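You operate a simulated robot arm through the tools that you are given. There is no shell and no other tool. Be economical: measure what you need, move in short steps, check, and stop when the job is done.

Carry out the task below with a simulated robot arm. There is one attempt and no reset: what you move stays moved.

JOB
Start the station at 5 bar and 70 degrees and wait for READY.
Fine: air valve open, heater switch on.
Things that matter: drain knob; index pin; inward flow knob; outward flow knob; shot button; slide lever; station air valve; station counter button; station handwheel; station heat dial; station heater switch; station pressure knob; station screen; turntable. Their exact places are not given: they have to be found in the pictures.

The check looks at the end state, three seconds after you hand in, the way a careful person would. Anything else that was tipped, shoved, dropped, spilled or broken makes it a failure.

ROBOT AND FRAMES
A 7-joint arm with a two-finger parallel gripper on a trunk, on a base that drives. Base frame: it is fixed to the floor where the robot stands at the start and does not move with it; the origin is under the middle of the robot, x ahead of it, y to its left, z up. Units: cm, degrees, N and s.
With the tool pointing down near the work surface it reaches from about 28 to 74 cm from the robot's upright axis, wherever it stands. Its first joint turns from -115.0 to 115.0 degrees. Places, roughly: drain knob [50, -30, 70]; index pin [80, 10, 100]; inward flow knob [60, 0, 90]; outward flow knob [50, -10, 90]; shot button [60, 0, 80]; slide lever [70, 10, 100]; station air valve [50, 0, 60]; station counter button [50, -40, 80]; station handwheel [100, -10, 140]; station heat dial [50, -30, 80]; station heater switch [50, -20, 80]; station pressure knob [50, -10, 70]; station screen [50, -10, 80]; turntable [90, -10, 90]. Payload 3.91 kg.
The TCP is the grasp point between the finger pads, 3 cm short of the fingertips. In the tool frame z runs along the fingers and y along their closing line. Largest opening 11 cm; finger width 2, thickness 1; the body of the gripper, 4.8 by 11.2 cm, starts 5.5 cm behind the TCP.
Orientation is that of the tool frame in the base frame, as a unit quaternion [x, y, z, w]. With the fingers straight down and closing along the base's y, the tool's x points along the base's -x, its y along +y and its z along -z.

CONTROLS
- The arm moves only by the tool jog_arm. Its argument "targets" is one flat list of numbers, 7 for each row, row after row: the shift along the tool's x, y, z in cm, then the turn, a rotation vector about the tool's x, y, z in degrees, then the finger opening in cm, from 0 to 11. In form: [dx, dy, dz, ax, ay, az, jaw, dx, dy, dz, ax, ay, az, jaw, ...]. A call has 1 to 12 rows; each row shifts and turns the commanded pose from where the row before left it, along the tool's axes as they then stand. Rows are played at 5 a second. More than 5 cm and 8.6 degrees between two rows, or a gripper value outside its range, and nothing of the call is played. Where a pose cannot be reached the arm comes as near as it can. A force on the tool above 80 N (or 10 N above the force at the start of the call, whichever is more), or a blocked arm, ends the call early, and 0.2 s more pass. The fingers move at their own pace (about 10.8 cm/s each) and stop on an object; they squeeze with about 29 N. The grip force told is the motor's: it shows also when the fingers shut on nothing. Time passes only in rows, and 0.2 s behind the last, so rows that do not move let the fingers close. It gives the time, the measured TCP pose, the force on the tool (base axes), the opening and the grip force at its end, in the units of the frame above (readings bear some noise), with the torque about the TCP (base axes, N m) and any sound that the robot's microphone picked up, and new pictures: "show" is both (left out), scene, wrist or none.
- Cameras (640 x 400 px; columns grow to the right, rows downward): "scene" is now at [0.8, 11.5, 148.21]; the picture's right is [-0.49, -0.87, 0.00], its down [-0.67, 0.38, -0.64] and it looks along [0.56, -0.31, -0.77] (base axes); focal length 253 px, centre (320, 200). "wrist" rides on the gripper at [7.2, 1.7, -10.3] in the tool frame; the picture's right is [-0.23, 0.97, 0.00], its down [-0.76, -0.18, -0.62] and it looks along [-0.61, -0.14, 0.78] (tool axes); focal length 222 px, centre (320, 200).
- lift_body(by): slides the trunk up (or, below 0, down) by that many cm; the arm and the scene camera ride with it, the base frame stays. It gives what a move gives, with no picture.
- base_move(legs): drives the robot by 1 to 6 legs, each [ahead, turn to the left] in cm and degrees, along the robot's own axes; the way and the turn of a leg run together, so that a leg with both is an arc; at most 150 cm and 180 degrees a leg. The arm and the cameras ride along, it lands a little off, and it stops where it bumps. It gives what a move gives, and a new picture of the scene camera.
- turn_head(pan, tilt): turns the head with the scene camera to pan (to the left, within 155 degrees either way) and tilt (down, from -29 to 69), counted from straight ahead of the robot. It gives what a move gives, and a new picture of the scene camera.
- measure_at(camera, pixels): there is no depth. For up to 12 entries [column, row, z] of the newest picture of that camera ("zoom" is the newest enlarged one), the place [x, y] in the base frame at which the ray of that pixel passes the height z, good to about 0.3 cm. It takes no simulated time.
- close_up(camera, box): a new picture of the part [left, top, right, bottom] of that camera's present view, enlarged. It takes no simulated time.
- close_job(): hands the job in; it is judged then, once.

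Go step by step. Measure first, check grasps and placings, and put right what went wrong. The budget is 80 turns and 260 pictures, counting those below and the enlarged ones. Unless the task says otherwise, let go and move clear before handing in, and close with one line.

The tools are called after "Emit:" by a JSON object that holds its "fn" and its "kwargs". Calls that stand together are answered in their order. jog_arm: Moves the arm, as the interface text tells. Its arguments: {"type":"object","properties":{"targets":{"type":"array"},"show":{"type":"string","enum":["both","scene","wrist","none"]}},"required":["targets"]} The other tools are called the same way: lift_body (by) slides the trunk up or down; base_move (legs) drives the base; turn_head (pan, tilt) turns the head that bears the scene camera; measure_at (camera, pixels) gives the place at which the rays of pixels pass given heights; close_up (camera, box) takes an enlarged picture of a part of a camera's view; close_job () hands the job in.

At the start:

```text
clock: 0.0
tcp_pos: [43.08, -19.46, 102.64]
tool_rot: [0.0, 1.0, 0.0, 0.0]
ft_force: [0.2, 1.0, 0.3]
ft_torque: [-0.01, -0.02, -0.01]
finger_gap: 11.0
finger_force: 0.1
trunk travel left (down, up): [-60.0, 39.0]
robot x, y, heading: [-0.37, 0.07, 0.1]
head pan, tilt: [-29.2, 50.4]
```

scene: 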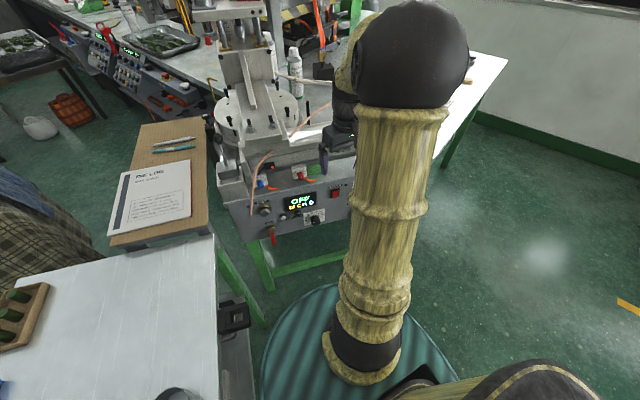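
wrist: 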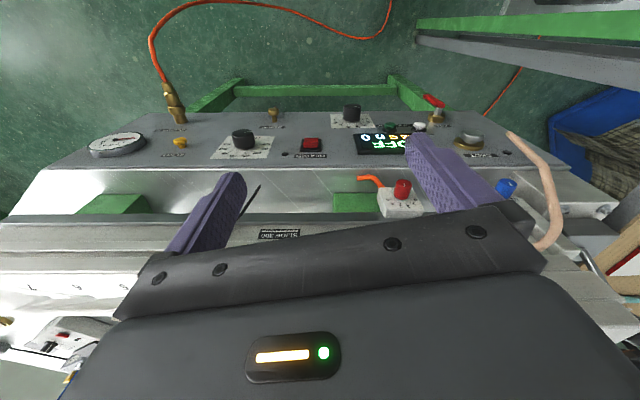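

The panel is visible in both views (scene around 300,205; wrist around 320,140). I'll enlarge both to read the labels.

Emit:
{"fn": "close_up", "kwargs": {"camera": "scene", "box": [210, 150, 370, 250]}}

Emit:
{"fn": "close_up", "kwargs": {"camera": "wrist", "box": [60, 80, 320, 220]}}

Emit:
{"fn": "close_up", "kwargs": {"camera": "wrist", "box": [320, 80, 580, 220]}}

```text
4.00 times, centred on (290, 200) of scene
```

zoom: 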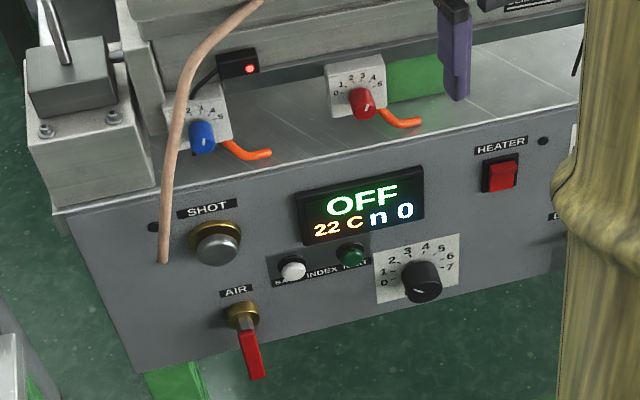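

```text
2.46 times, centred on (190, 150) of wrist
```

zoom: 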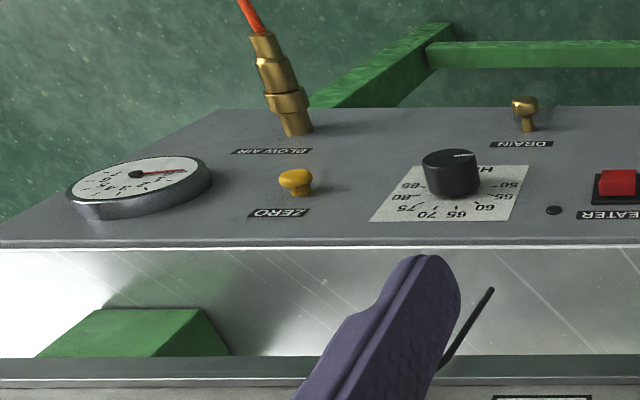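

```text
2.46 times, centred on (450, 150) of wrist
```

zoom: 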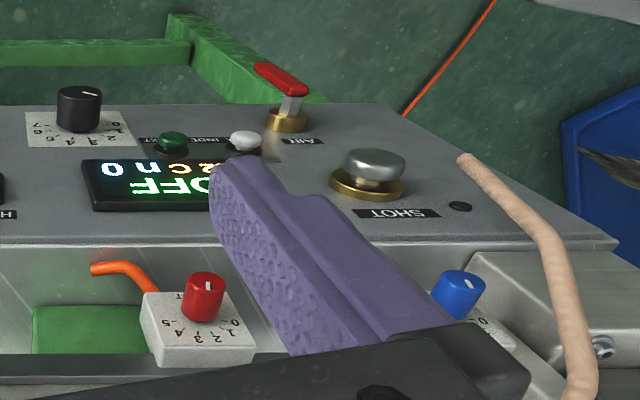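

Panel controls are identified: air valve, pressure knob, heater, heat dial, drain and zero. I'll triangulate from both views.

Emit:
{"fn": "measure_at", "kwargs": {"camera": "scene", "pixels": [[335, 193.7, 60], [335, 193.7, 80], [315, 220.5, 60], [315, 220.5, 80], [264.2, 210.7, 60], [264.2, 210.7, 80], [270.5, 228.7, 60], [270.5, 228.7, 80], [243, 240, 60], [243, 240, 80], [350, 181, 60], [350, 181, 80]]}}

Emit:
{"fn": "measure_at", "kwargs": {"camera": "wrist", "pixels": [[311, 143, 60], [311, 143, 80], [352, 119, 60], [352, 119, 80], [471.6, 149, 60], [471.6, 149, 80], [437, 129, 60], [437, 129, 80], [243, 150, 60], [243, 150, 80], [273, 119, 60], [273, 119, 80]]}}

```text
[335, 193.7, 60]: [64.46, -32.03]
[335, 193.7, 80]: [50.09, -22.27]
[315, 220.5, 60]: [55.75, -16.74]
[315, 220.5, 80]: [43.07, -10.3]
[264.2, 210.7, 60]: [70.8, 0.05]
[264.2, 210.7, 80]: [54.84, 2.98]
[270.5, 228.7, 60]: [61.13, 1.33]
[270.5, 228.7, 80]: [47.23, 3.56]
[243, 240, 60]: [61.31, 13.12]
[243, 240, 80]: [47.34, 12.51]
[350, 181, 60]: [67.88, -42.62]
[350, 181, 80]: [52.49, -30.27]
```

```text
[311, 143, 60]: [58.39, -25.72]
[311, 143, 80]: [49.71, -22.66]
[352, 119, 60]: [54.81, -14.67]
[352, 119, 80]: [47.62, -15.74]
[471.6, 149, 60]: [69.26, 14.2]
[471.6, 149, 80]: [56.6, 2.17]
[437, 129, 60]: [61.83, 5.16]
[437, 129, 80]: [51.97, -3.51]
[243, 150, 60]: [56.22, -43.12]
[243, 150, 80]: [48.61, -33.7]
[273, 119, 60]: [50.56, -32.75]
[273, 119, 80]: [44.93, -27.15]
```

Heater comes out near [50,-22,80], pressure knob about [53,-15,65], valve hub about [57,2,67], and the panel is yawed about 13°. I want to back off to get room for a forward-pointing tool, so I'll look behind first.

Emit:
{"fn": "turn_head", "kwargs": {"pan": 150, "tilt": 45}}

Emit:
{"fn": "turn_head", "kwargs": {"pan": -150, "tilt": 45}}

```text
clock: 2.7
tcp_pos: [43.11, -19.5, 102.66]
tool_rot: [0.0, 1.0, 0.0, 0.0]
ft_force: [0.3, 0.0, -0.7]
ft_torque: [-0.01, 0.01, -0.03]
finger_gap: 11.02
finger_force: 0.0
trunk travel left (down, up): [-60.0, 39.0]
robot x, y, heading: [0.04, 0.15, -0.0]
head pan, tilt: [150.0, 45.0]
```

scene: 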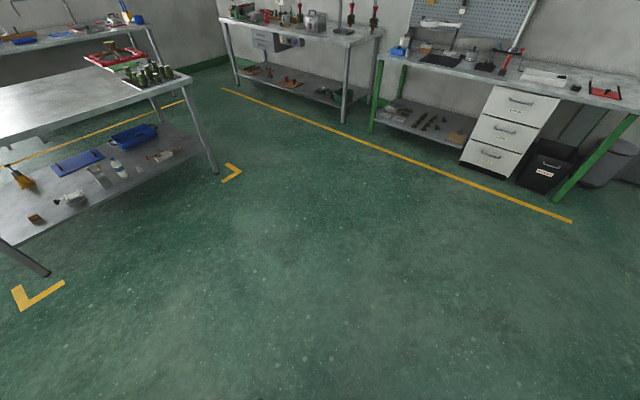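

```text
clock: 6.8
tcp_pos: [43.22, -19.38, 102.72]
tool_rot: [-0.001, 1.0, 0.0, 0.0]
ft_force: [-0.3, 0.5, 0.8]
ft_torque: [0.03, -0.01, -0.02]
finger_gap: 11.0
finger_force: 0.0
trunk travel left (down, up): [-60.0, 39.0]
robot x, y, heading: [0.05, -0.03, -0.1]
head pan, tilt: [-150.0, 45.0]
```

scene: 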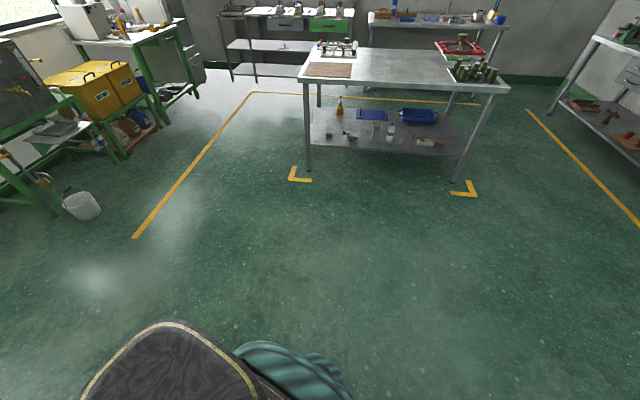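

It's clear behind. I'll back 16 cm, then turn right 13.5° to face the panel square.

Emit:
{"fn": "base_move", "kwargs": {"legs": [[-16, 0], [0, -13.5]]}}

Emit:
{"fn": "turn_head", "kwargs": {"pan": 0, "tilt": 48}}

```text
clock: 9.4
tcp_pos: [21.8, -28.89, 102.74]
tool_rot: [0.116, 0.993, 0.0, 0.0]
ft_force: [-0.3, -0.4, -0.1]
ft_torque: [-0.01, 0.03, -0.01]
finger_gap: 10.99
finger_force: 0.1
trunk travel left (down, up): [-60.0, 39.0]
robot x, y, heading: [-15.97, -0.07, -13.5]
head pan, tilt: [-150.0, 45.0]
```

scene: 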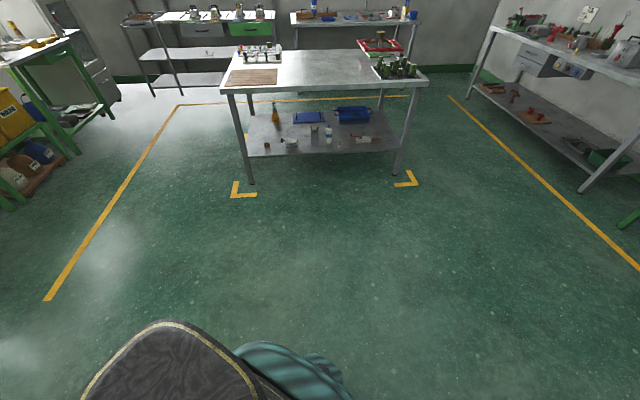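

```text
clock: 11.7
tcp_pos: [21.69, -28.81, 102.75]
tool_rot: [0.115, 0.993, 0.0, 0.0]
ft_force: [0.0, -0.6, -0.1]
ft_torque: [-0.01, -0.02, -0.04]
finger_gap: 10.99
finger_force: 0.0
trunk travel left (down, up): [-60.0, 39.0]
robot x, y, heading: [-15.83, 0.4, -13.1]
head pan, tilt: [0.0, 48.0]
```

scene: 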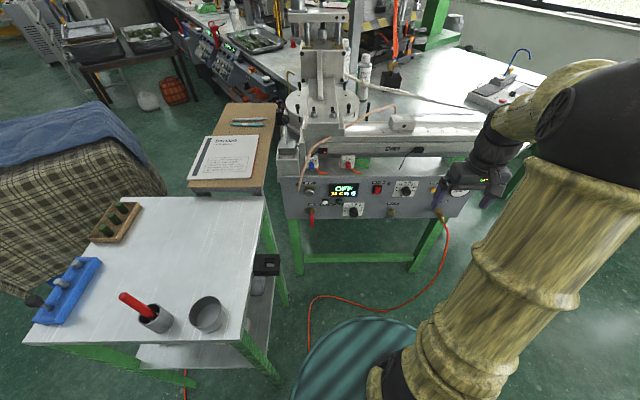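

The whole panel is now visible. I'll pitch the tool from down to forward in 11 rows of about -8.2° about tool y.

Emit:
{"fn": "jog_arm", "kwargs": {"targets": [0, 0, 0, 0, -8.2, 0, 11, 0, 0, 0, 0, -8.2, 0, 11, 0, 0, 0, 0, -8.2, 0, 11, 0, 0, 0, 0, -8.2, 0, 8, 0, 0, 0, 0, -8.2, 0, 6, 0, 0, 0, 0, -8.2, 0, 5, 0, 0, 0, 0, -8.2, 0, 5, 0, 0, 0, 0, -8.2, 0, 5, 0, 0, 0, 0, -8.2, 0, 5, 0, 0, 0, 0, -8.2, 0, 5, 0, 0, 0, 0, -8, 0, 5, 0, 0, 0, 0, 0, 0, 5]}}

Emit:
{"fn": "close_up", "kwargs": {"camera": "scene", "box": [270, 140, 482, 272]}}

```text
clock: 14.3
tcp_pos: [22.96, -31.11, 103.15]
tool_rot: [0.083, 0.703, -0.081, 0.702]
ft_force: [0.7, -0.2, 0.3]
ft_torque: [0.01, 0.0, 0.02]
finger_gap: 5.02
finger_force: 0.1
out of reach, approached as far as the arm can: row 9, 10, 11
trunk travel left (down, up): [-60.0, 39.0]
robot x, y, heading: [-15.72, -0.01, -13.5]
head pan, tilt: [0.0, 48.0]
```

scene: 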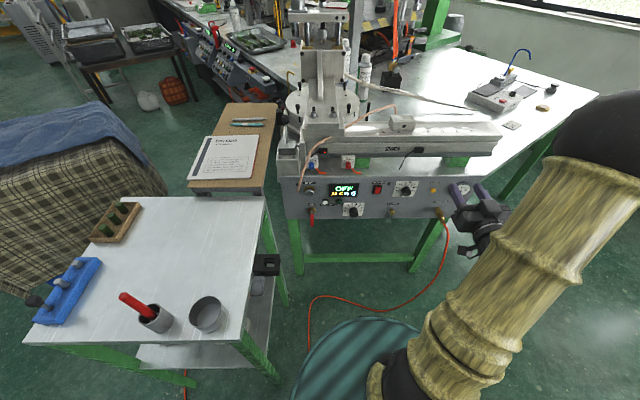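
wrist: 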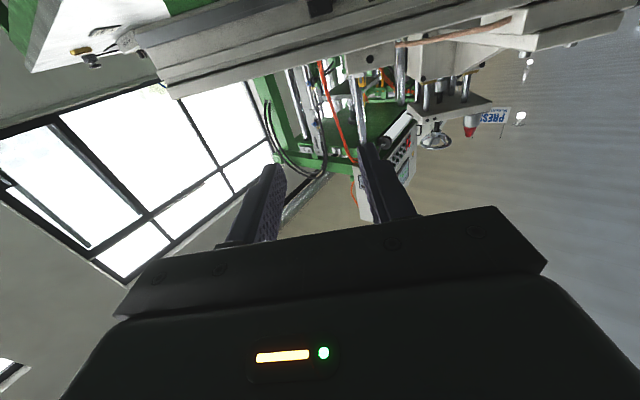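

```text
3.02 times, centred on (376, 206) of scene
```

zoom: 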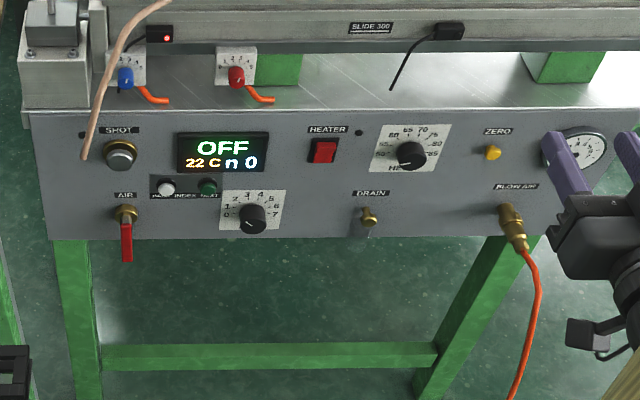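

The tool now points forward. I'll measure the control positions at two heights from this new viewpoint, using the zoomed picture.

Emit:
{"fn": "measure_at", "kwargs": {"camera": "zoom", "pixels": [[323, 151, 80], [411, 155, 80], [120, 156, 80], [253, 219, 66], [126, 213, 66], [126, 262, 60], [369, 217, 66], [33, 112, 84], [45, 240, 62], [492, 153, 80], [580, 145, 80], [411, 155, 70]]}}

Emit:
{"fn": "measure_at", "kwargs": {"camera": "zoom", "pixels": [[323, 151, 70], [120, 156, 70], [253, 219, 76], [126, 213, 76], [126, 262, 70], [369, 217, 76], [600, 112, 84], [500, 235, 62]]}}

```text
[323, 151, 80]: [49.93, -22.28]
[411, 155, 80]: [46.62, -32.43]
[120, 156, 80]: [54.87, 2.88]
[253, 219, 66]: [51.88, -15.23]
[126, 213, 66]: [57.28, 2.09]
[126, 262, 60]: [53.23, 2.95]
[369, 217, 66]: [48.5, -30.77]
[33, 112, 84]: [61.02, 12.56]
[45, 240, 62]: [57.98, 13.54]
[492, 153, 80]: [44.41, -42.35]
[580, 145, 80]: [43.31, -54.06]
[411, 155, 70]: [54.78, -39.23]
```

```text
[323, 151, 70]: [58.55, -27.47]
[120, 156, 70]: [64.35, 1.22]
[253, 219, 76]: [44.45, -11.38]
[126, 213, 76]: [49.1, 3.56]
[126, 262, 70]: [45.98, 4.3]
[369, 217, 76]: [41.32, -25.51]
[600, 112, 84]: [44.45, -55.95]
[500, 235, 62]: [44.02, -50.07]
```

Panel plane is about 55 cm along the robot heading. I'll read the dial scales enlarged.

Emit:
{"fn": "close_up", "kwargs": {"camera": "scene", "box": [386, 175, 434, 205]}}

Emit:
{"fn": "close_up", "kwargs": {"camera": "scene", "box": [296, 180, 376, 230]}}

```text
13.33 times, centred on (410, 190) of scene
```

zoom: 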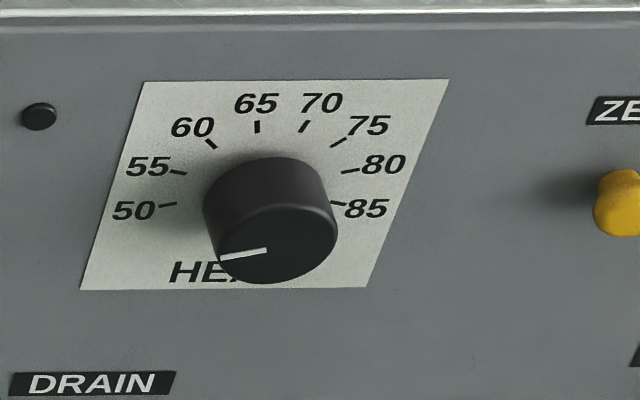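

```text
8.00 times, centred on (336, 205) of scene
```

zoom: 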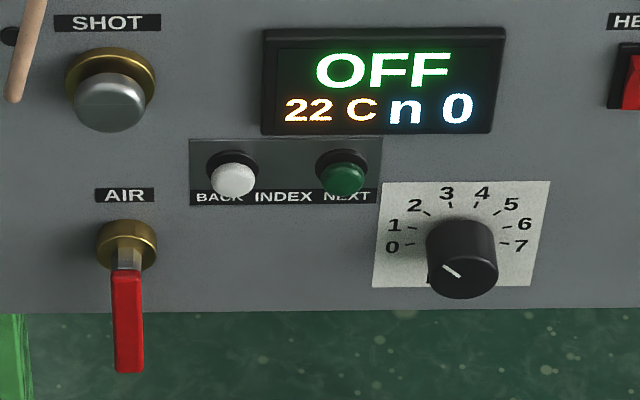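

Heat points to 50 and pressure to about 1–2, with the air lever hanging down. The background stations at (215,50) may show what a running one looks like, so I'll zoom there.

Emit:
{"fn": "close_up", "kwargs": {"camera": "scene", "box": [170, 15, 266, 75]}}

Emit:
{"fn": "close_up", "kwargs": {"camera": "scene", "box": [440, 170, 480, 195]}}

```text
6.67 times, centred on (218, 45) of scene
```

zoom: 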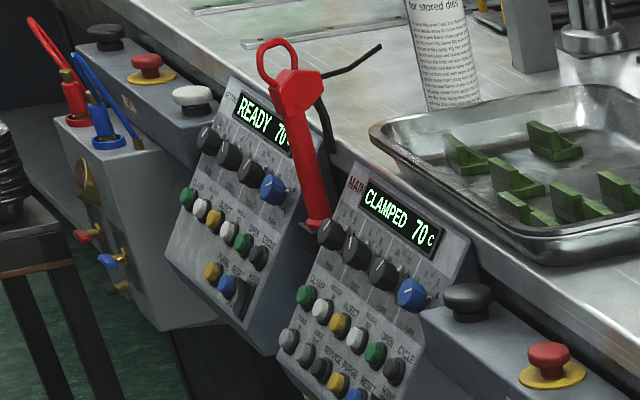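

```text
16.00 times, centred on (460, 182) of scene
```

zoom: 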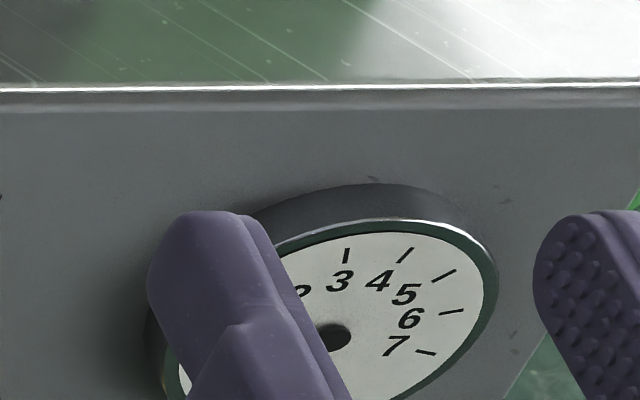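

The gauge reads 0, so air is closed with the lever down. I'll bring the gripper in front of the heat dial (about v=-20.7, z 79.5) with a standoff.

Emit:
{"fn": "jog_arm", "kwargs": {"targets": [0, 0.5, 2, 0, 0, 0, 5.5, 2, 0.5, 3, 0, 0, 0, 5.5, 3, 0.5, 2, 0, 0, 0, 5.5, 3, 0.5, 2, 0, 0, 0, 5.5, 3, 0.5, 2, 0, 0, 0, 5.5, 3, 0.5, 2, 0, 0, 0, 5.5, 3, 0.5, 1, 0, 0, 0, 5.5, 3, 0.7, 0.4, 0, 0, 0, 5.5, 3.6, 0, 0, 0, 0, 0, 5.5, 0, 0, 0, 0, 0, 0, 5.5]}}

Emit:
{"fn": "close_up", "kwargs": {"camera": "scene", "box": [350, 150, 478, 230]}}

```text
clock: 16.5
tcp_pos: [38.09, -30.26, 79.45]
tool_rot: [0.082, 0.702, -0.082, 0.702]
ft_force: [-0.3, 0.4, -0.4]
ft_torque: [0.04, 0.03, -0.02]
finger_gap: 5.52
finger_force: 0.0
trunk travel left (down, up): [-60.0, 39.0]
robot x, y, heading: [-15.68, -0.01, -13.1]
head pan, tilt: [0.0, 48.0]
```

scene: 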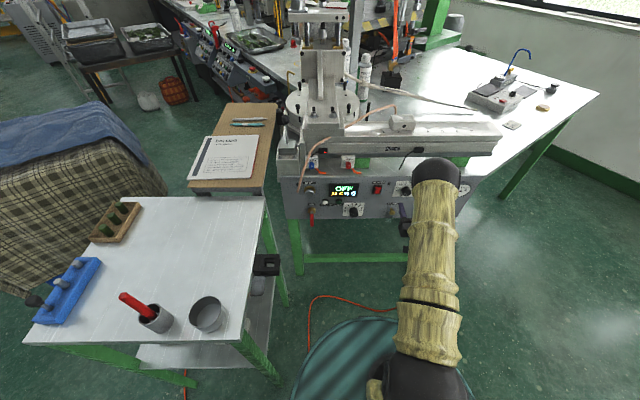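
wrist: 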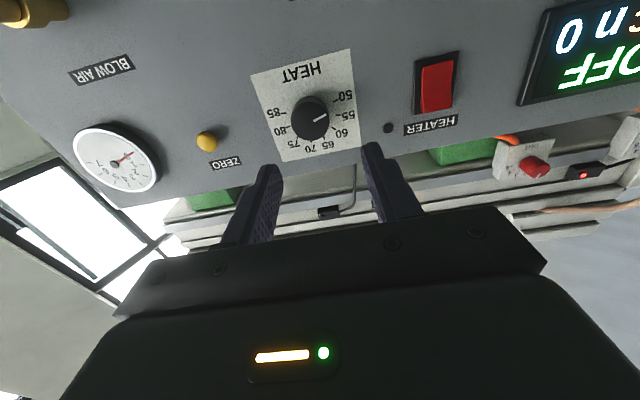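

```text
5.00 times, centred on (414, 190) of scene
```

zoom: 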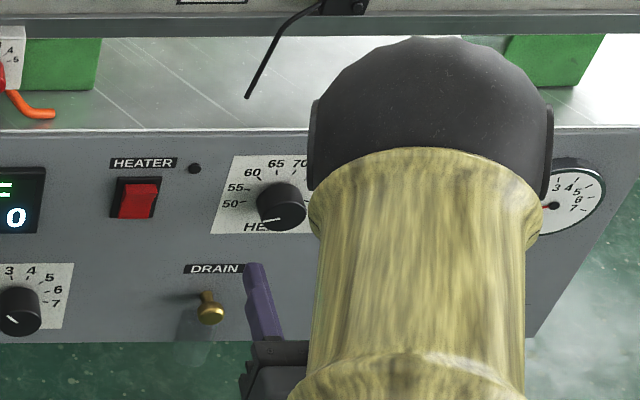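

The wrist camera shows the dial well at (310,120). I'll enlarge it and triangulate.

Emit:
{"fn": "close_up", "kwargs": {"camera": "wrist", "box": [230, 40, 390, 140]}}

Emit:
{"fn": "measure_at", "kwargs": {"camera": "scene", "pixels": [[406.6, 193, 81], [406.6, 193, 80], [406.6, 193, 79], [406.6, 193, 78], [406.6, 193, 77]]}}

Emit:
{"fn": "measure_at", "kwargs": {"camera": "wrist", "pixels": [[311, 117, 81], [311, 117, 80], [311, 117, 79], [311, 117, 78], [311, 117, 77]]}}

```text
4.00 times, centred on (310, 90) of wrist
```

zoom: 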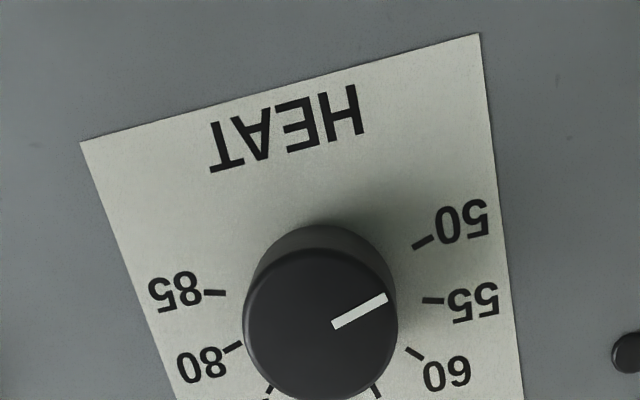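

```text
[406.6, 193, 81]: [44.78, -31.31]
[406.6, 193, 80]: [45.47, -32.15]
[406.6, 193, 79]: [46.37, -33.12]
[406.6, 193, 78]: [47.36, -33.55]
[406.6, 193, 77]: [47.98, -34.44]
```

```text
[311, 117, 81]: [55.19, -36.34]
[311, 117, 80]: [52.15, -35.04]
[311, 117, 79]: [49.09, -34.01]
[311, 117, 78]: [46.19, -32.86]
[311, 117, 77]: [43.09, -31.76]
```

Dial face is near u=53.3, v=-21.4, z=78.5 with the pointer at 50, and the scale is about 28.5° per 5 degrees. I'll align and pre-roll -56° so the 114° turn is centred.

Emit:
{"fn": "jog_arm", "kwargs": {"targets": [0.95, -0.9, 0, 0, 0, 0, 5.5, 0, 0, 0, 0, 0, -8, 5.5, 0, 0, 0, 0, 0, -8, 5.5, 0, 0, 0, 0, 0, -8, 5.5, 0, 0, 0, 0, 0, -8, 5.5, 0, 0, 0, 0, 0, -8, 5.5, 0, 0, 0, 0, 0, -8, 5.5, 0, 0, 0, 0, 0, -8, 5.5, 0, 0, 2.5, 0, 0, 0, 5.5, 0, 0, 0, 0, 0, 0, 5.5]}}

```text
clock: 18.7
tcp_pos: [35.68, -46.39, 96.89]
tool_rot: [-0.259, 0.662, -0.395, 0.581]
ft_force: [-0.1, -1.1, 0.5]
ft_torque: [-0.03, 0.02, -0.04]
finger_gap: 5.49
finger_force: 0.1
out of reach, approached as far as the arm can: row 3, 4, 5, 6, 7, 8, 9
trunk travel left (down, up): [-60.0, 39.0]
robot x, y, heading: [-15.6, -0.03, -13.5]
head pan, tilt: [0.0, 48.0]
```

scene: 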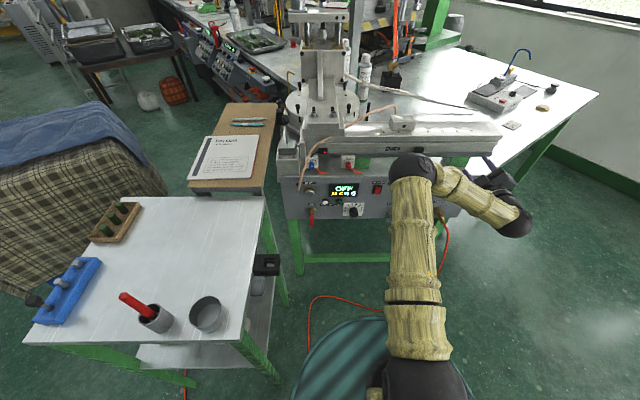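
wrist: 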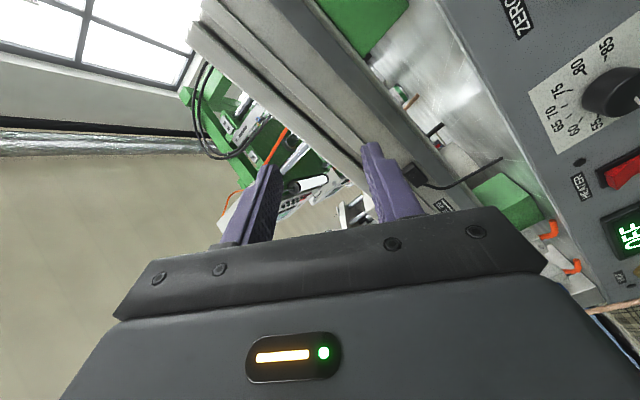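

The negative roll hit a joint limit and the arm swung off, still in free air. I'll undo the roll and see the pose.

Emit:
{"fn": "jog_arm", "kwargs": {"targets": [0, 0, -2.5, 0, 0, 0, 5.5, 0, 0, 0, 0, 0, 8, 5.5, 0, 0, 0, 0, 0, 8, 5.5, 0, 0, 0, 0, 0, 8, 5.5, 0, 0, 0, 0, 0, 8, 5.5, 0, 0, 0, 0, 0, 8, 5.5, 0, 0, 0, 0, 0, 8, 5.5, 0, 0, 0, 0, 0, 8, 5.5, 0, 0, 0, 0, 0, 0, 5.5], "show": "wrist"}}

```text
clock: 20.7
tcp_pos: [33.26, -45.74, 96.98]
tool_rot: [0.084, 0.702, -0.081, 0.702]
ft_force: [0.5, 0.9, -0.5]
ft_torque: [0.03, -0.03, -0.02]
finger_gap: 5.5
finger_force: 0.0
trunk travel left (down, up): [-60.0, 39.0]
robot x, y, heading: [-15.66, -0.14, -13.2]
head pan, tilt: [0.0, 48.0]
```

wrist: 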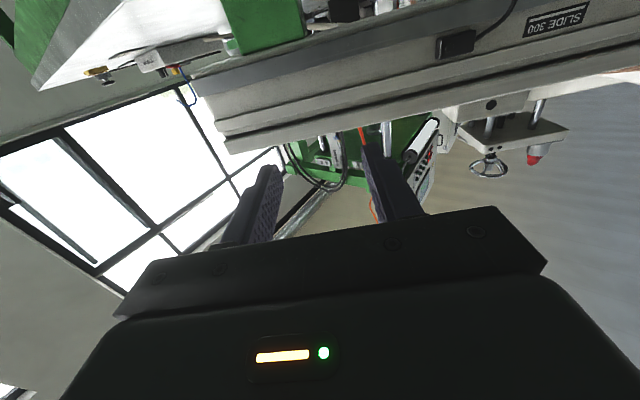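

Orientation is restored. I'll return to the standoff and test positive roll in free space.

Emit:
{"fn": "jog_arm", "kwargs": {"targets": [3.7, 3.06, 0.2, 0, 0, 0, 5.5, 3.7, 3.06, 0.2, 0, 0, 0, 5.5, 3.7, 3.06, 0.2, 0, 0, 0, 5.5, 3.7, 3.06, 0.2, 0, 0, 0, 5.5, 3.7, 3.06, 0.2, 0, 0, 0, 5.5, 0, 0, 0, 0, 0, 8, 5.5, 0, 0, 0, 0, 0, 8, 5.5, 0, 0, 0, 0, 0, 8, 5.5, 0, 0, 0, 0, 0, 8, 5.5, 0, 0, 0, 0, 0, 8, 5.5, 0, 0, 0, 0, 0, 8, 5.5, 0, 0, 0, 0, 0, 8, 5.5], "show": "wrist"}}

```text
clock: 23.3
tcp_pos: [37.83, -31.17, 78.51]
tool_rot: [0.403, 0.582, 0.257, 0.658]
ft_force: [0.0, -0.3, 0.7]
ft_torque: [-0.03, -0.03, -0.02]
finger_gap: 5.5
finger_force: 0.1
trunk travel left (down, up): [-60.0, 39.0]
robot x, y, heading: [-16.07, -0.2, -13.2]
head pan, tilt: [0.0, 48.0]
```

wrist: 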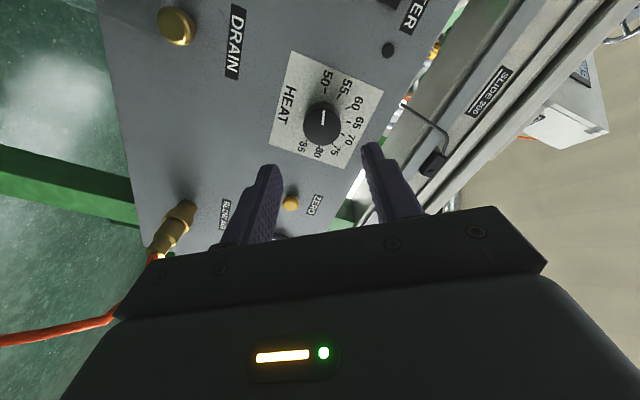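

+56° is reachable, and the dial is centred on the axis at (322,122). I'll test another +72° in free air.

Emit:
{"fn": "jog_arm", "kwargs": {"targets": [0, 0, 0, 0, 0, 8, 5.5, 0, 0, 0, 0, 0, 8, 5.5, 0, 0, 0, 0, 0, 8, 5.5, 0, 0, 0, 0, 0, 8, 5.5, 0, 0, 0, 0, 0, 8, 5.5, 0, 0, 0, 0, 0, 8, 5.5, 0, 0, 0, 0, 0, 8, 5.5, 0, 0, 0, 0, 0, 8, 5.5, 0, 0, 0, 0, 0, 8, 5.5], "show": "wrist"}}

```text
clock: 25.3
tcp_pos: [37.8, -31.31, 78.35]
tool_rot: [0.668, 0.234, 0.595, 0.381]
ft_force: [-0.1, 0.4, 0.7]
ft_torque: [0.01, 0.0, 0.03]
finger_gap: 5.49
finger_force: 0.1
trunk travel left (down, up): [-60.0, 39.0]
robot x, y, heading: [-16.04, 0.06, -13.4]
head pan, tilt: [0.0, 48.0]
```

wrist: 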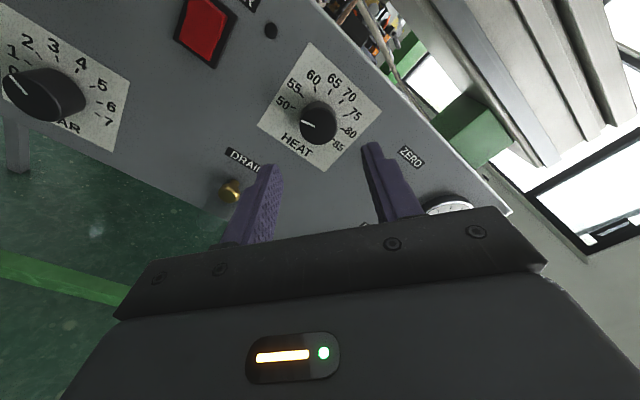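

The full range is reachable. I'll roll back to about +14°, then advance part way and check alignment.

Emit:
{"fn": "jog_arm", "kwargs": {"targets": [0, 0, 0, 0, 0, -8.5, 5.5, 0, 0, 0, 0, 0, -8.5, 5.5, 0, 0, 0, 0, 0, -8.5, 5.5, 0, 0, 0, 0, 0, -8.5, 5.5, 0, 0, 0, 0, 0, -8.5, 5.5, 0, 0, 0, 0, 0, -8.5, 5.5, 0, 0, 0, 0, 0, -8.5, 5.5, 0, 0, 0, 0, 0, -8.5, 5.5, 0, 0, 0, 0, 0, -8.5, 5.5, 0, 0, 0, 0, 0, -8.5, 5.5, 0, 0, 0, 0, 0, -8.5, 5.5, 0, 0, 0, 0, 0, -8.5, 5.5], "show": "none"}}

Emit:
{"fn": "jog_arm", "kwargs": {"targets": [0, 0, 0, 0, 0, -6, 5.5, 0, 0, 0, 0, 0, -6, 5.5, 0, 0, 2.5, 0, 0, 0, 5.5, 0, 0, 2.5, 0, 0, 0, 5.5, 0, 0, 0, 0, 0, 0, 5.5], "show": "both"}}

Emit:
{"fn": "close_up", "kwargs": {"camera": "wrist", "box": [220, 60, 420, 185]}}

```text
clock: 27.9
tcp_pos: [37.74, -31.2, 78.46]
tool_rot: [0.238, 0.666, 0.077, 0.703]
ft_force: [-0.1, 0.1, 0.4]
ft_torque: [-0.01, 0.01, 0.01]
finger_gap: 5.48
finger_force: 0.1
trunk travel left (down, up): [-60.0, 39.0]
robot x, y, heading: [-15.6, -0.15, -13.5]
head pan, tilt: [0.0, 48.0]
```

```text
clock: 29.1
tcp_pos: [42.67, -32.36, 78.45]
tool_rot: [0.167, 0.687, 0.004, 0.707]
ft_force: [0.5, 0.5, -0.1]
ft_torque: [0.01, 0.0, 0.01]
finger_gap: 5.48
finger_force: 0.0
trunk travel left (down, up): [-60.0, 39.0]
robot x, y, heading: [-15.6, 0.17, -13.3]
head pan, tilt: [0.0, 48.0]
```

scene: 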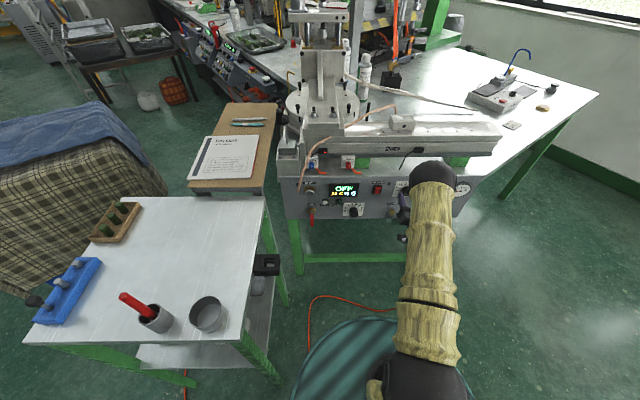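
wrist: 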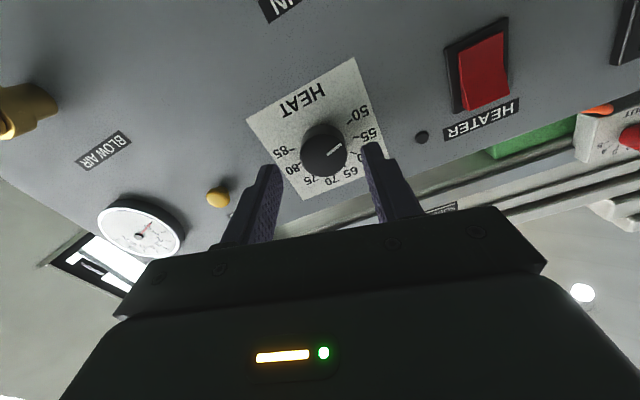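

```text
3.20 times, centred on (320, 122) of wrist
```

zoom: 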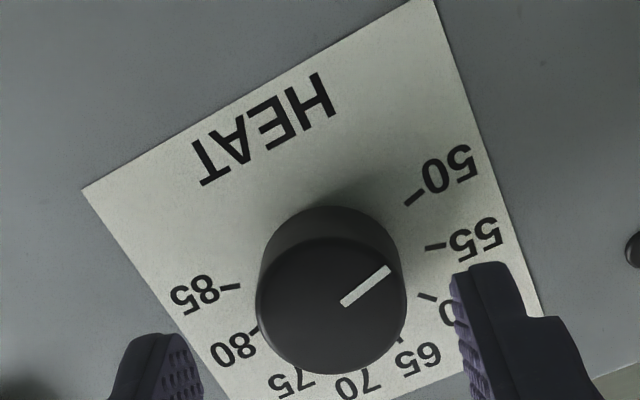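

Dial face is about 4 cm ahead and centred. I'll advance 2.4 cm so the tips overlap the knob, then close.

Emit:
{"fn": "jog_arm", "kwargs": {"targets": [0, 0.2, 1.4, 0, 0, 0, 5.5, 0, 0, 1, 0, 0, 0, 5.5, 0, 0, 0, 0, 0, 0, 3, 0, 0, 0, 0, 0, 0, 2, 0, 0, 0, 0, 0, 0, 2], "show": "wrist"}}

```text
clock: 30.3
tcp_pos: [45.16, -32.78, 78.49]
tool_rot: [0.166, 0.687, 0.005, 0.707]
ft_force: [2.4, 3.5, 2.1]
ft_torque: [0.03, -0.06, 0.72]
finger_gap: 3.32
finger_force: 45.7
trunk travel left (down, up): [-60.0, 39.0]
robot x, y, heading: [-16.1, 0.21, -13.2]
head pan, tilt: [0.0, 48.0]
```

wrist: 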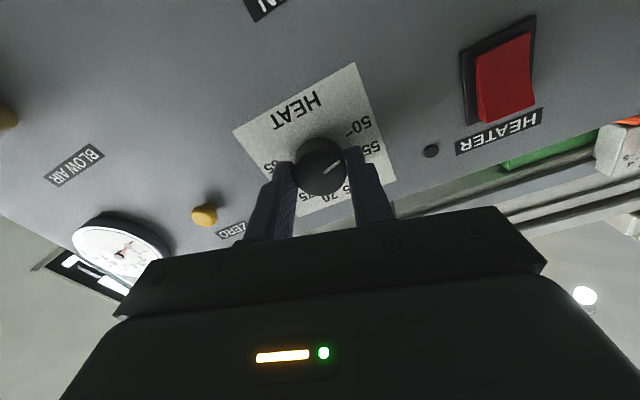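

The knob is gripped (gap 3.3, small forces). I'll turn clockwise 12 x 8.3°.

Emit:
{"fn": "jog_arm", "kwargs": {"targets": [0, 0, 0, 0, 0, 8.3, 2, 0, 0, 0, 0, 0, 8.3, 2, 0, 0, 0, 0, 0, 8.3, 2, 0, 0, 0, 0, 0, 8.3, 2, 0, 0, 0, 0, 0, 8.3, 2, 0, 0, 0, 0, 0, 8.3, 2, 0, 0, 0, 0, 0, 8.3, 2, 0, 0, 0, 0, 0, 8.3, 2, 0, 0, 0, 0, 0, 8.3, 2, 0, 0, 0, 0, 0, 8.3, 2, 0, 0, 0, 0, 0, 8.3, 2, 0, 0, 0, 0, 0, 8.3, 2], "show": "wrist"}}

Emit:
{"fn": "close_up", "kwargs": {"camera": "wrist", "box": [240, 90, 400, 190]}}

```text
clock: 32.9
tcp_pos: [45.02, -32.78, 78.45]
tool_rot: [0.632, 0.314, 0.543, 0.454]
ft_force: [19.9, -7.3, 13.2]
ft_torque: [0.06, 0.26, -0.44]
finger_gap: 3.33
finger_force: 45.2
trunk travel left (down, up): [-60.0, 39.0]
robot x, y, heading: [-15.87, 0.11, -13.5]
head pan, tilt: [0.0, 48.0]
```

wrist: 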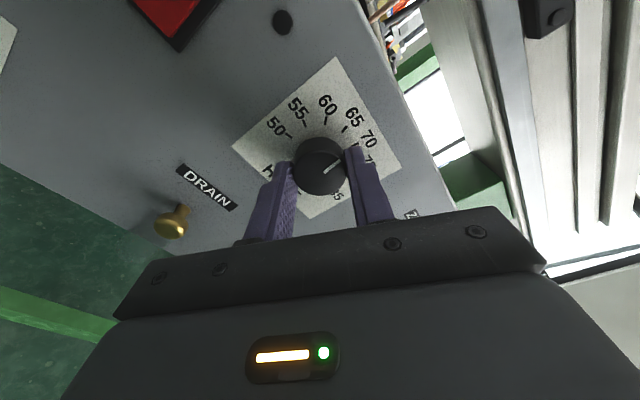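

```text
4.00 times, centred on (320, 140) of wrist
```

zoom: 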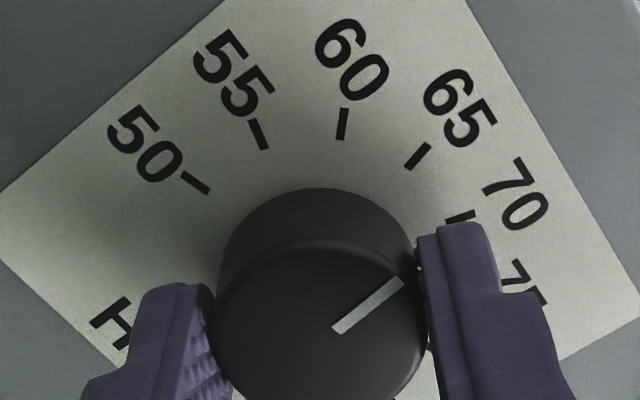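

The pointer is at about 67, so I'll turn a further 15° and inspect.

Emit:
{"fn": "jog_arm", "kwargs": {"targets": [0, 0, 0, 0, 0, 7.5, 2, 0, 0, 0, 0, 0, 7.5, 2, 0, 0, 0, 0, 0, 0, 2, 0, 0, 0, 0, 0, 0, 5.5, 0, 0, 0, 0, 0, 0, 5.5, 0, 0, -2.5, 0, 0, 0, 5.5, 0, 0, -2.5, 0, 0, 0, 5.5, 0, 0, -2.5, 0, 0, 0, 5.5, 0, 0, 0, 0, 0, 0, 5.5], "show": "both"}}

Emit:
{"fn": "close_up", "kwargs": {"camera": "wrist", "box": [240, 70, 400, 170]}}

Emit:
{"fn": "close_up", "kwargs": {"camera": "scene", "box": [296, 165, 424, 245]}}

```text
clock: 34.9
tcp_pos: [37.64, -31.01, 78.46]
tool_rot: [0.668, 0.231, 0.597, 0.378]
ft_force: [0.2, -0.5, -0.2]
ft_torque: [0.01, -0.04, -0.02]
finger_gap: 5.5
finger_force: 0.2
trunk travel left (down, up): [-60.0, 39.0]
robot x, y, heading: [-15.7, 0.22, -13.4]
head pan, tilt: [0.0, 48.0]
```

scene: 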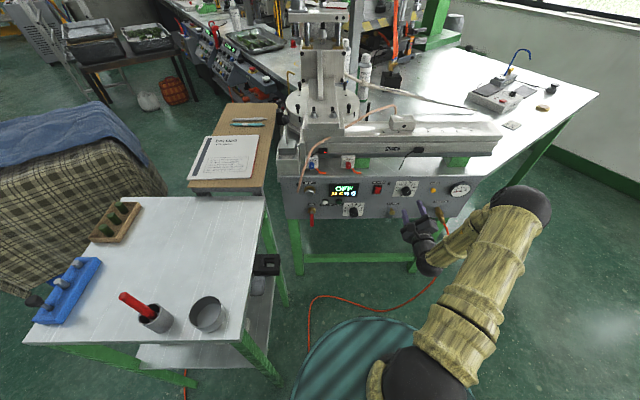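
wrist: 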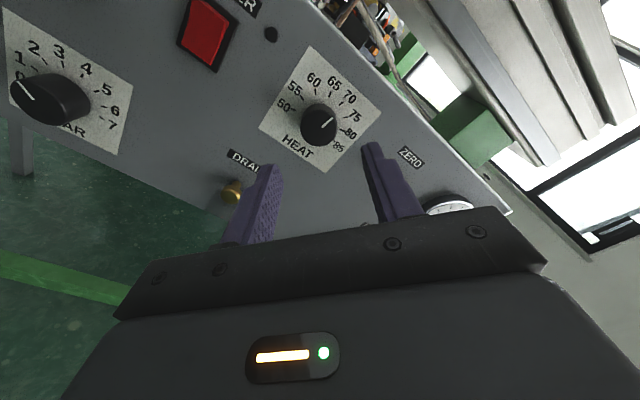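

```text
4.00 times, centred on (320, 120) of wrist
```

zoom: 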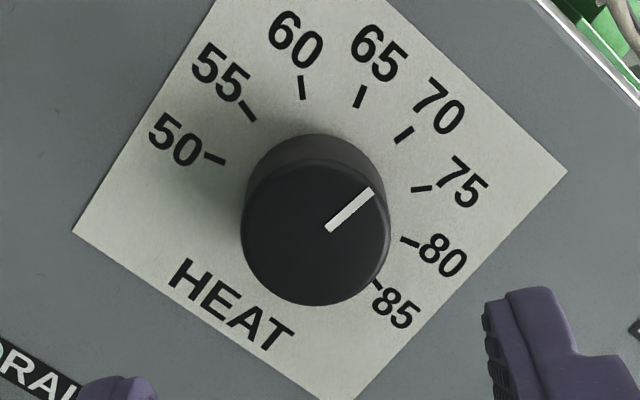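

```text
5.00 times, centred on (360, 205) of scene
```

zoom: 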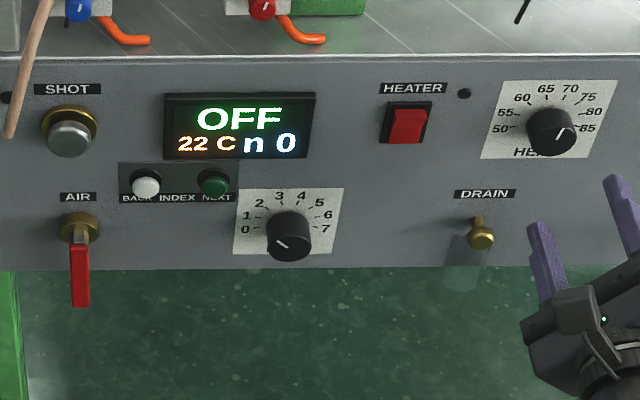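

Heat reads about 70. Next is the pressure knob: roll back, then translate left and down with a standoff.

Emit:
{"fn": "jog_arm", "kwargs": {"targets": [0, 0, 0, 0, 0, -8.5, 5.5, 0, 0, 0, 0, 0, -8.5, 5.5, 0, 0, 0, 0, 0, -8.5, 5.5, 0, 0, 0, 0, 0, -8.5, 5.5, 0, 0, 0, 0, 0, -8.5, 5.5, 0, 0, 0, 0, 0, -8.5, 5.5, 0, 0, 0, 0, 0, -8.5, 5.5, 0, 0, 0, 0, 0, -8.5, 5.5, 0, 0, 0, 0, 0, -8.5, 5.5, 0, 0, 0, 0, 0, -8.5, 5.5, 0, 0, 0, 0, 0, -8.5, 5.5, 0, 0, 0, 0, 0, -8.5, 5.5], "show": "none"}}

Emit:
{"fn": "jog_arm", "kwargs": {"targets": [0, 0, 0, 0, 0, -8.5, 5.5, 0, 0, 0, 0, 0, -8.5, 5.5, 0, 0, 0, 0, 0, -8.5, 5.5, 2.5, 3.8, 0, 0, 0, 0, 5.5, 2.5, 3.8, 0, 0, 0, 0, 5.5, 2.5, 3.8, 0, 0, 0, 0, 5.5, 2.5, 3.8, 0, 0, 0, 0, 5.5, 2, 3.7, 0, 0, 0, 0, 5.5, 0, 0, 0, 0, 0, 0, 5.5], "show": "both"}}

Emit:
{"fn": "close_up", "kwargs": {"camera": "wrist", "box": [220, 40, 420, 165]}}

```text
clock: 37.5
tcp_pos: [37.64, -30.9, 78.57]
tool_rot: [0.24, 0.665, 0.08, 0.703]
ft_force: [0.2, 0.1, -0.5]
ft_torque: [0.03, 0.03, 0.03]
finger_gap: 5.51
finger_force: 0.0
trunk travel left (down, up): [-60.0, 39.0]
robot x, y, heading: [-15.94, 0.13, -13.3]
head pan, tilt: [0.0, 48.0]
```

```text
clock: 39.5
tcp_pos: [37.96, -26.12, 68.85]
tool_rot: [0.086, 0.703, -0.058, 0.703]
ft_force: [0.5, -0.1, 0.1]
ft_torque: [0.02, 0.01, -0.01]
finger_gap: 5.5
finger_force: 0.0
out of reach, approached as far as the arm can: row 5, 6, 7, 8
trunk travel left (down, up): [-60.0, 39.0]
robot x, y, heading: [-15.75, 0.26, -13.7]
head pan, tilt: [0.0, 48.0]
```

scene: 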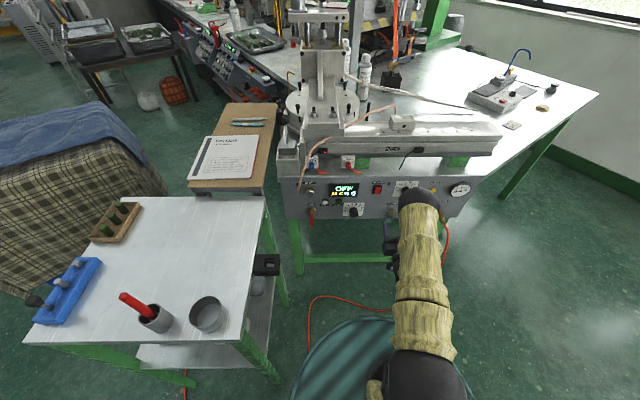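
wrist: 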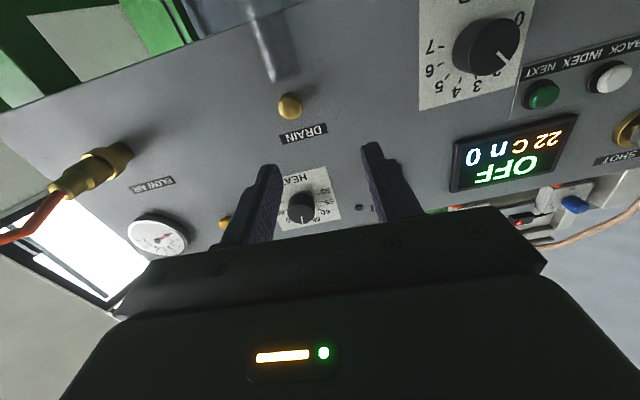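

```text
3.20 times, centred on (320, 102) of wrist
```

zoom: 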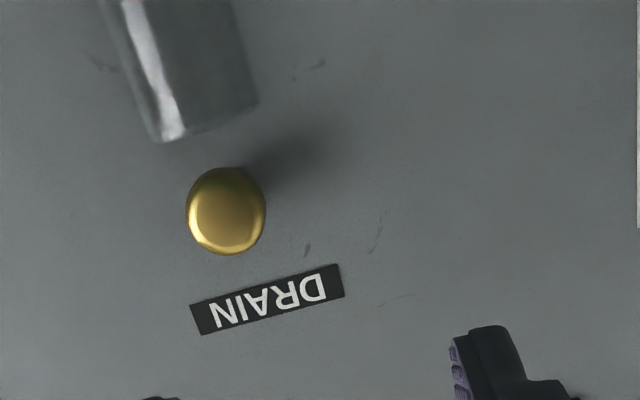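

Going left at roll 0 hits the reach limit (a wrist joint limit). Positive roll relaxes it, so I'll correct the small tilt, roll to about +58°, then go left to the pressure knob.

Emit:
{"fn": "jog_arm", "kwargs": {"targets": [0, 0, 0, 1.7, -0.2, 0, 5.5, 0, 0, 0, 0, 0, 8, 5.5, 0, 0, 0, 0, 0, 8, 5.5, 0, 0, 0, 0, 0, 8, 5.5, 0, 0, 0, 0, 0, 8, 5.5, 0, 0, 0, 0, 0, 8, 5.5, 0, 0, 0, 0, 0, 8, 5.5, 0, 0, 0, 0, 0, 8, 5.5, 3.28, 1.36, 0, 0, 0, 0, 5.5, 3.28, 1.36, 0, 0, 0, 0, 5.5, 3.28, 1.36, 0, 0, 0, 0, 5.5, 3.28, 1.36, 0, 0, 0, 0, 5.5], "show": "both"}}

Emit:
{"fn": "close_up", "kwargs": {"camera": "wrist", "box": [220, 40, 420, 165]}}

```text
clock: 42.1
tcp_pos: [41.23, -12.5, 66.76]
tool_rot: [0.406, 0.581, 0.279, 0.648]
ft_force: [0.4, 0.4, 0.1]
ft_torque: [-0.02, 0.0, 0.02]
finger_gap: 5.49
finger_force: 0.0
out of reach, approached as far as the arm can: row 1
trunk travel left (down, up): [-60.0, 39.0]
robot x, y, heading: [-15.52, -0.49, -13.3]
head pan, tilt: [0.0, 48.0]
```

scene: 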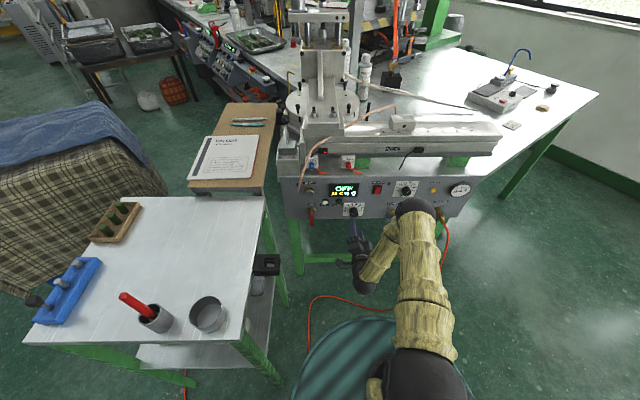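
wrist: 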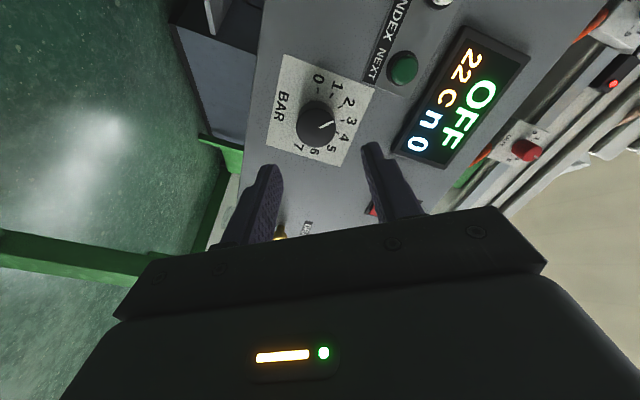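

```text
3.20 times, centred on (320, 102) of wrist
```

zoom: 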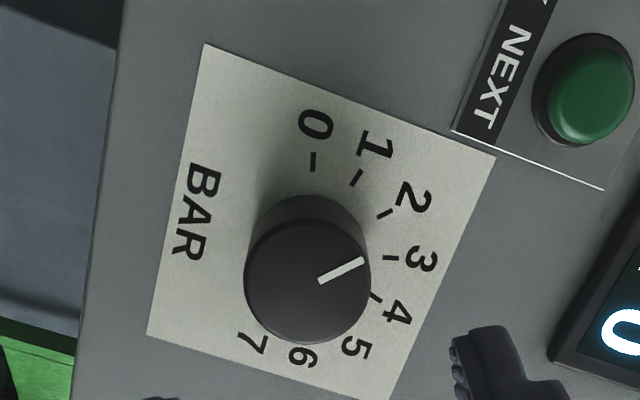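

The pressure knob is centred at (316,128) with its pointer at about 1.9. I'll fix the 1.7° yaw, ease roll to about 40°, and advance part way.

Emit:
{"fn": "jog_arm", "kwargs": {"targets": [0, -0.2, 0, 0.9, -1.44, 0, 5.5, 0, 0, 0, 0, 0, -6, 5.5, 0, 0, 0, 0, 0, -6, 5.5, 0, 0, 0, 0, 0, -6, 5.5, 0, 0, 2.5, 0, 0, 0, 5.5, 0, 0, 2.5, 0, 0, 0, 5.5, 0, 0, 0, 0, 0, 0, 5.5], "show": "wrist"}}

Emit:
{"fn": "close_up", "kwargs": {"camera": "wrist", "box": [220, 70, 420, 195]}}

```text
clock: 43.7
tcp_pos: [46.16, -13.74, 66.69]
tool_rot: [0.317, 0.633, 0.165, 0.687]
ft_force: [0.0, -0.2, -0.1]
ft_torque: [0.01, 0.0, 0.0]
finger_gap: 5.48
finger_force: 0.1
trunk travel left (down, up): [-60.0, 39.0]
robot x, y, heading: [-15.93, -0.01, -13.3]
head pan, tilt: [0.0, 48.0]
```

wrist: 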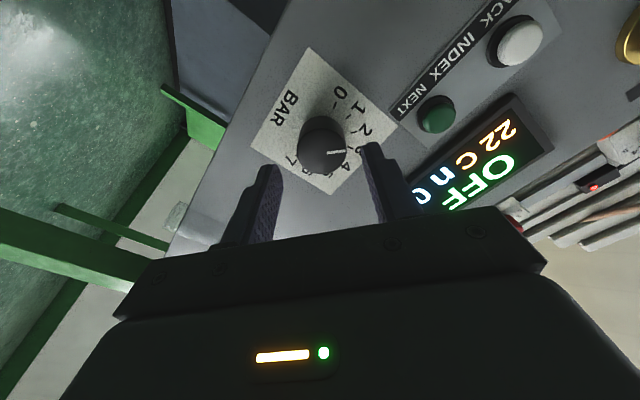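

```text
3.20 times, centred on (320, 132) of wrist
```

zoom: 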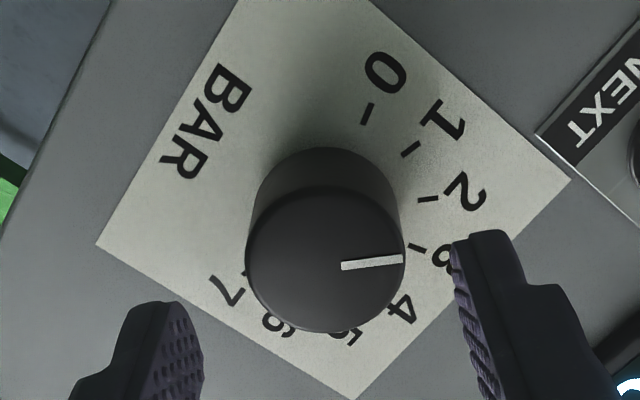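

The pointer sits on 2 and alignment is good (face at 321,151). I'll advance 3.4 cm and close.

Emit:
{"fn": "jog_arm", "kwargs": {"targets": [0, 0, 1.7, 0, 0, 0, 5.5, 0, 0, 1.7, 0, 0, 0, 5.5, 0, 0, 0, 0, 0, 0, 3, 0, 0, 0, 0, 0, 0, 2, 0, 0, 0, 0, 0, 0, 2], "show": "wrist"}}

```text
clock: 44.9
tcp_pos: [49.3, -14.39, 66.67]
tool_rot: [0.318, 0.632, 0.165, 0.687]
ft_force: [4.8, 8.9, 10.2]
ft_torque: [-0.11, -0.47, 1.3]
finger_gap: 3.55
finger_force: 44.7
trunk travel left (down, up): [-60.0, 39.0]
robot x, y, heading: [-15.55, 0.24, -13.3]
head pan, tilt: [0.0, 48.0]
```

wrist: 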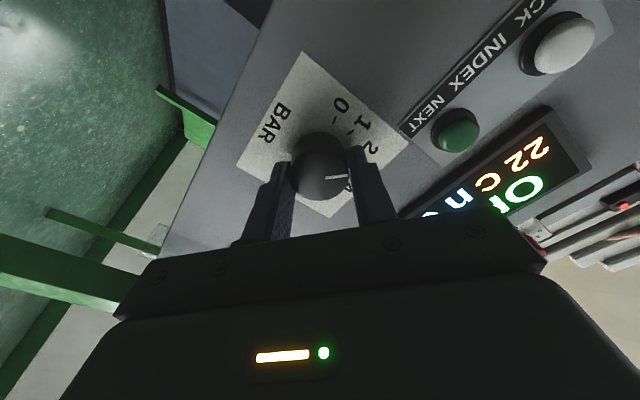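

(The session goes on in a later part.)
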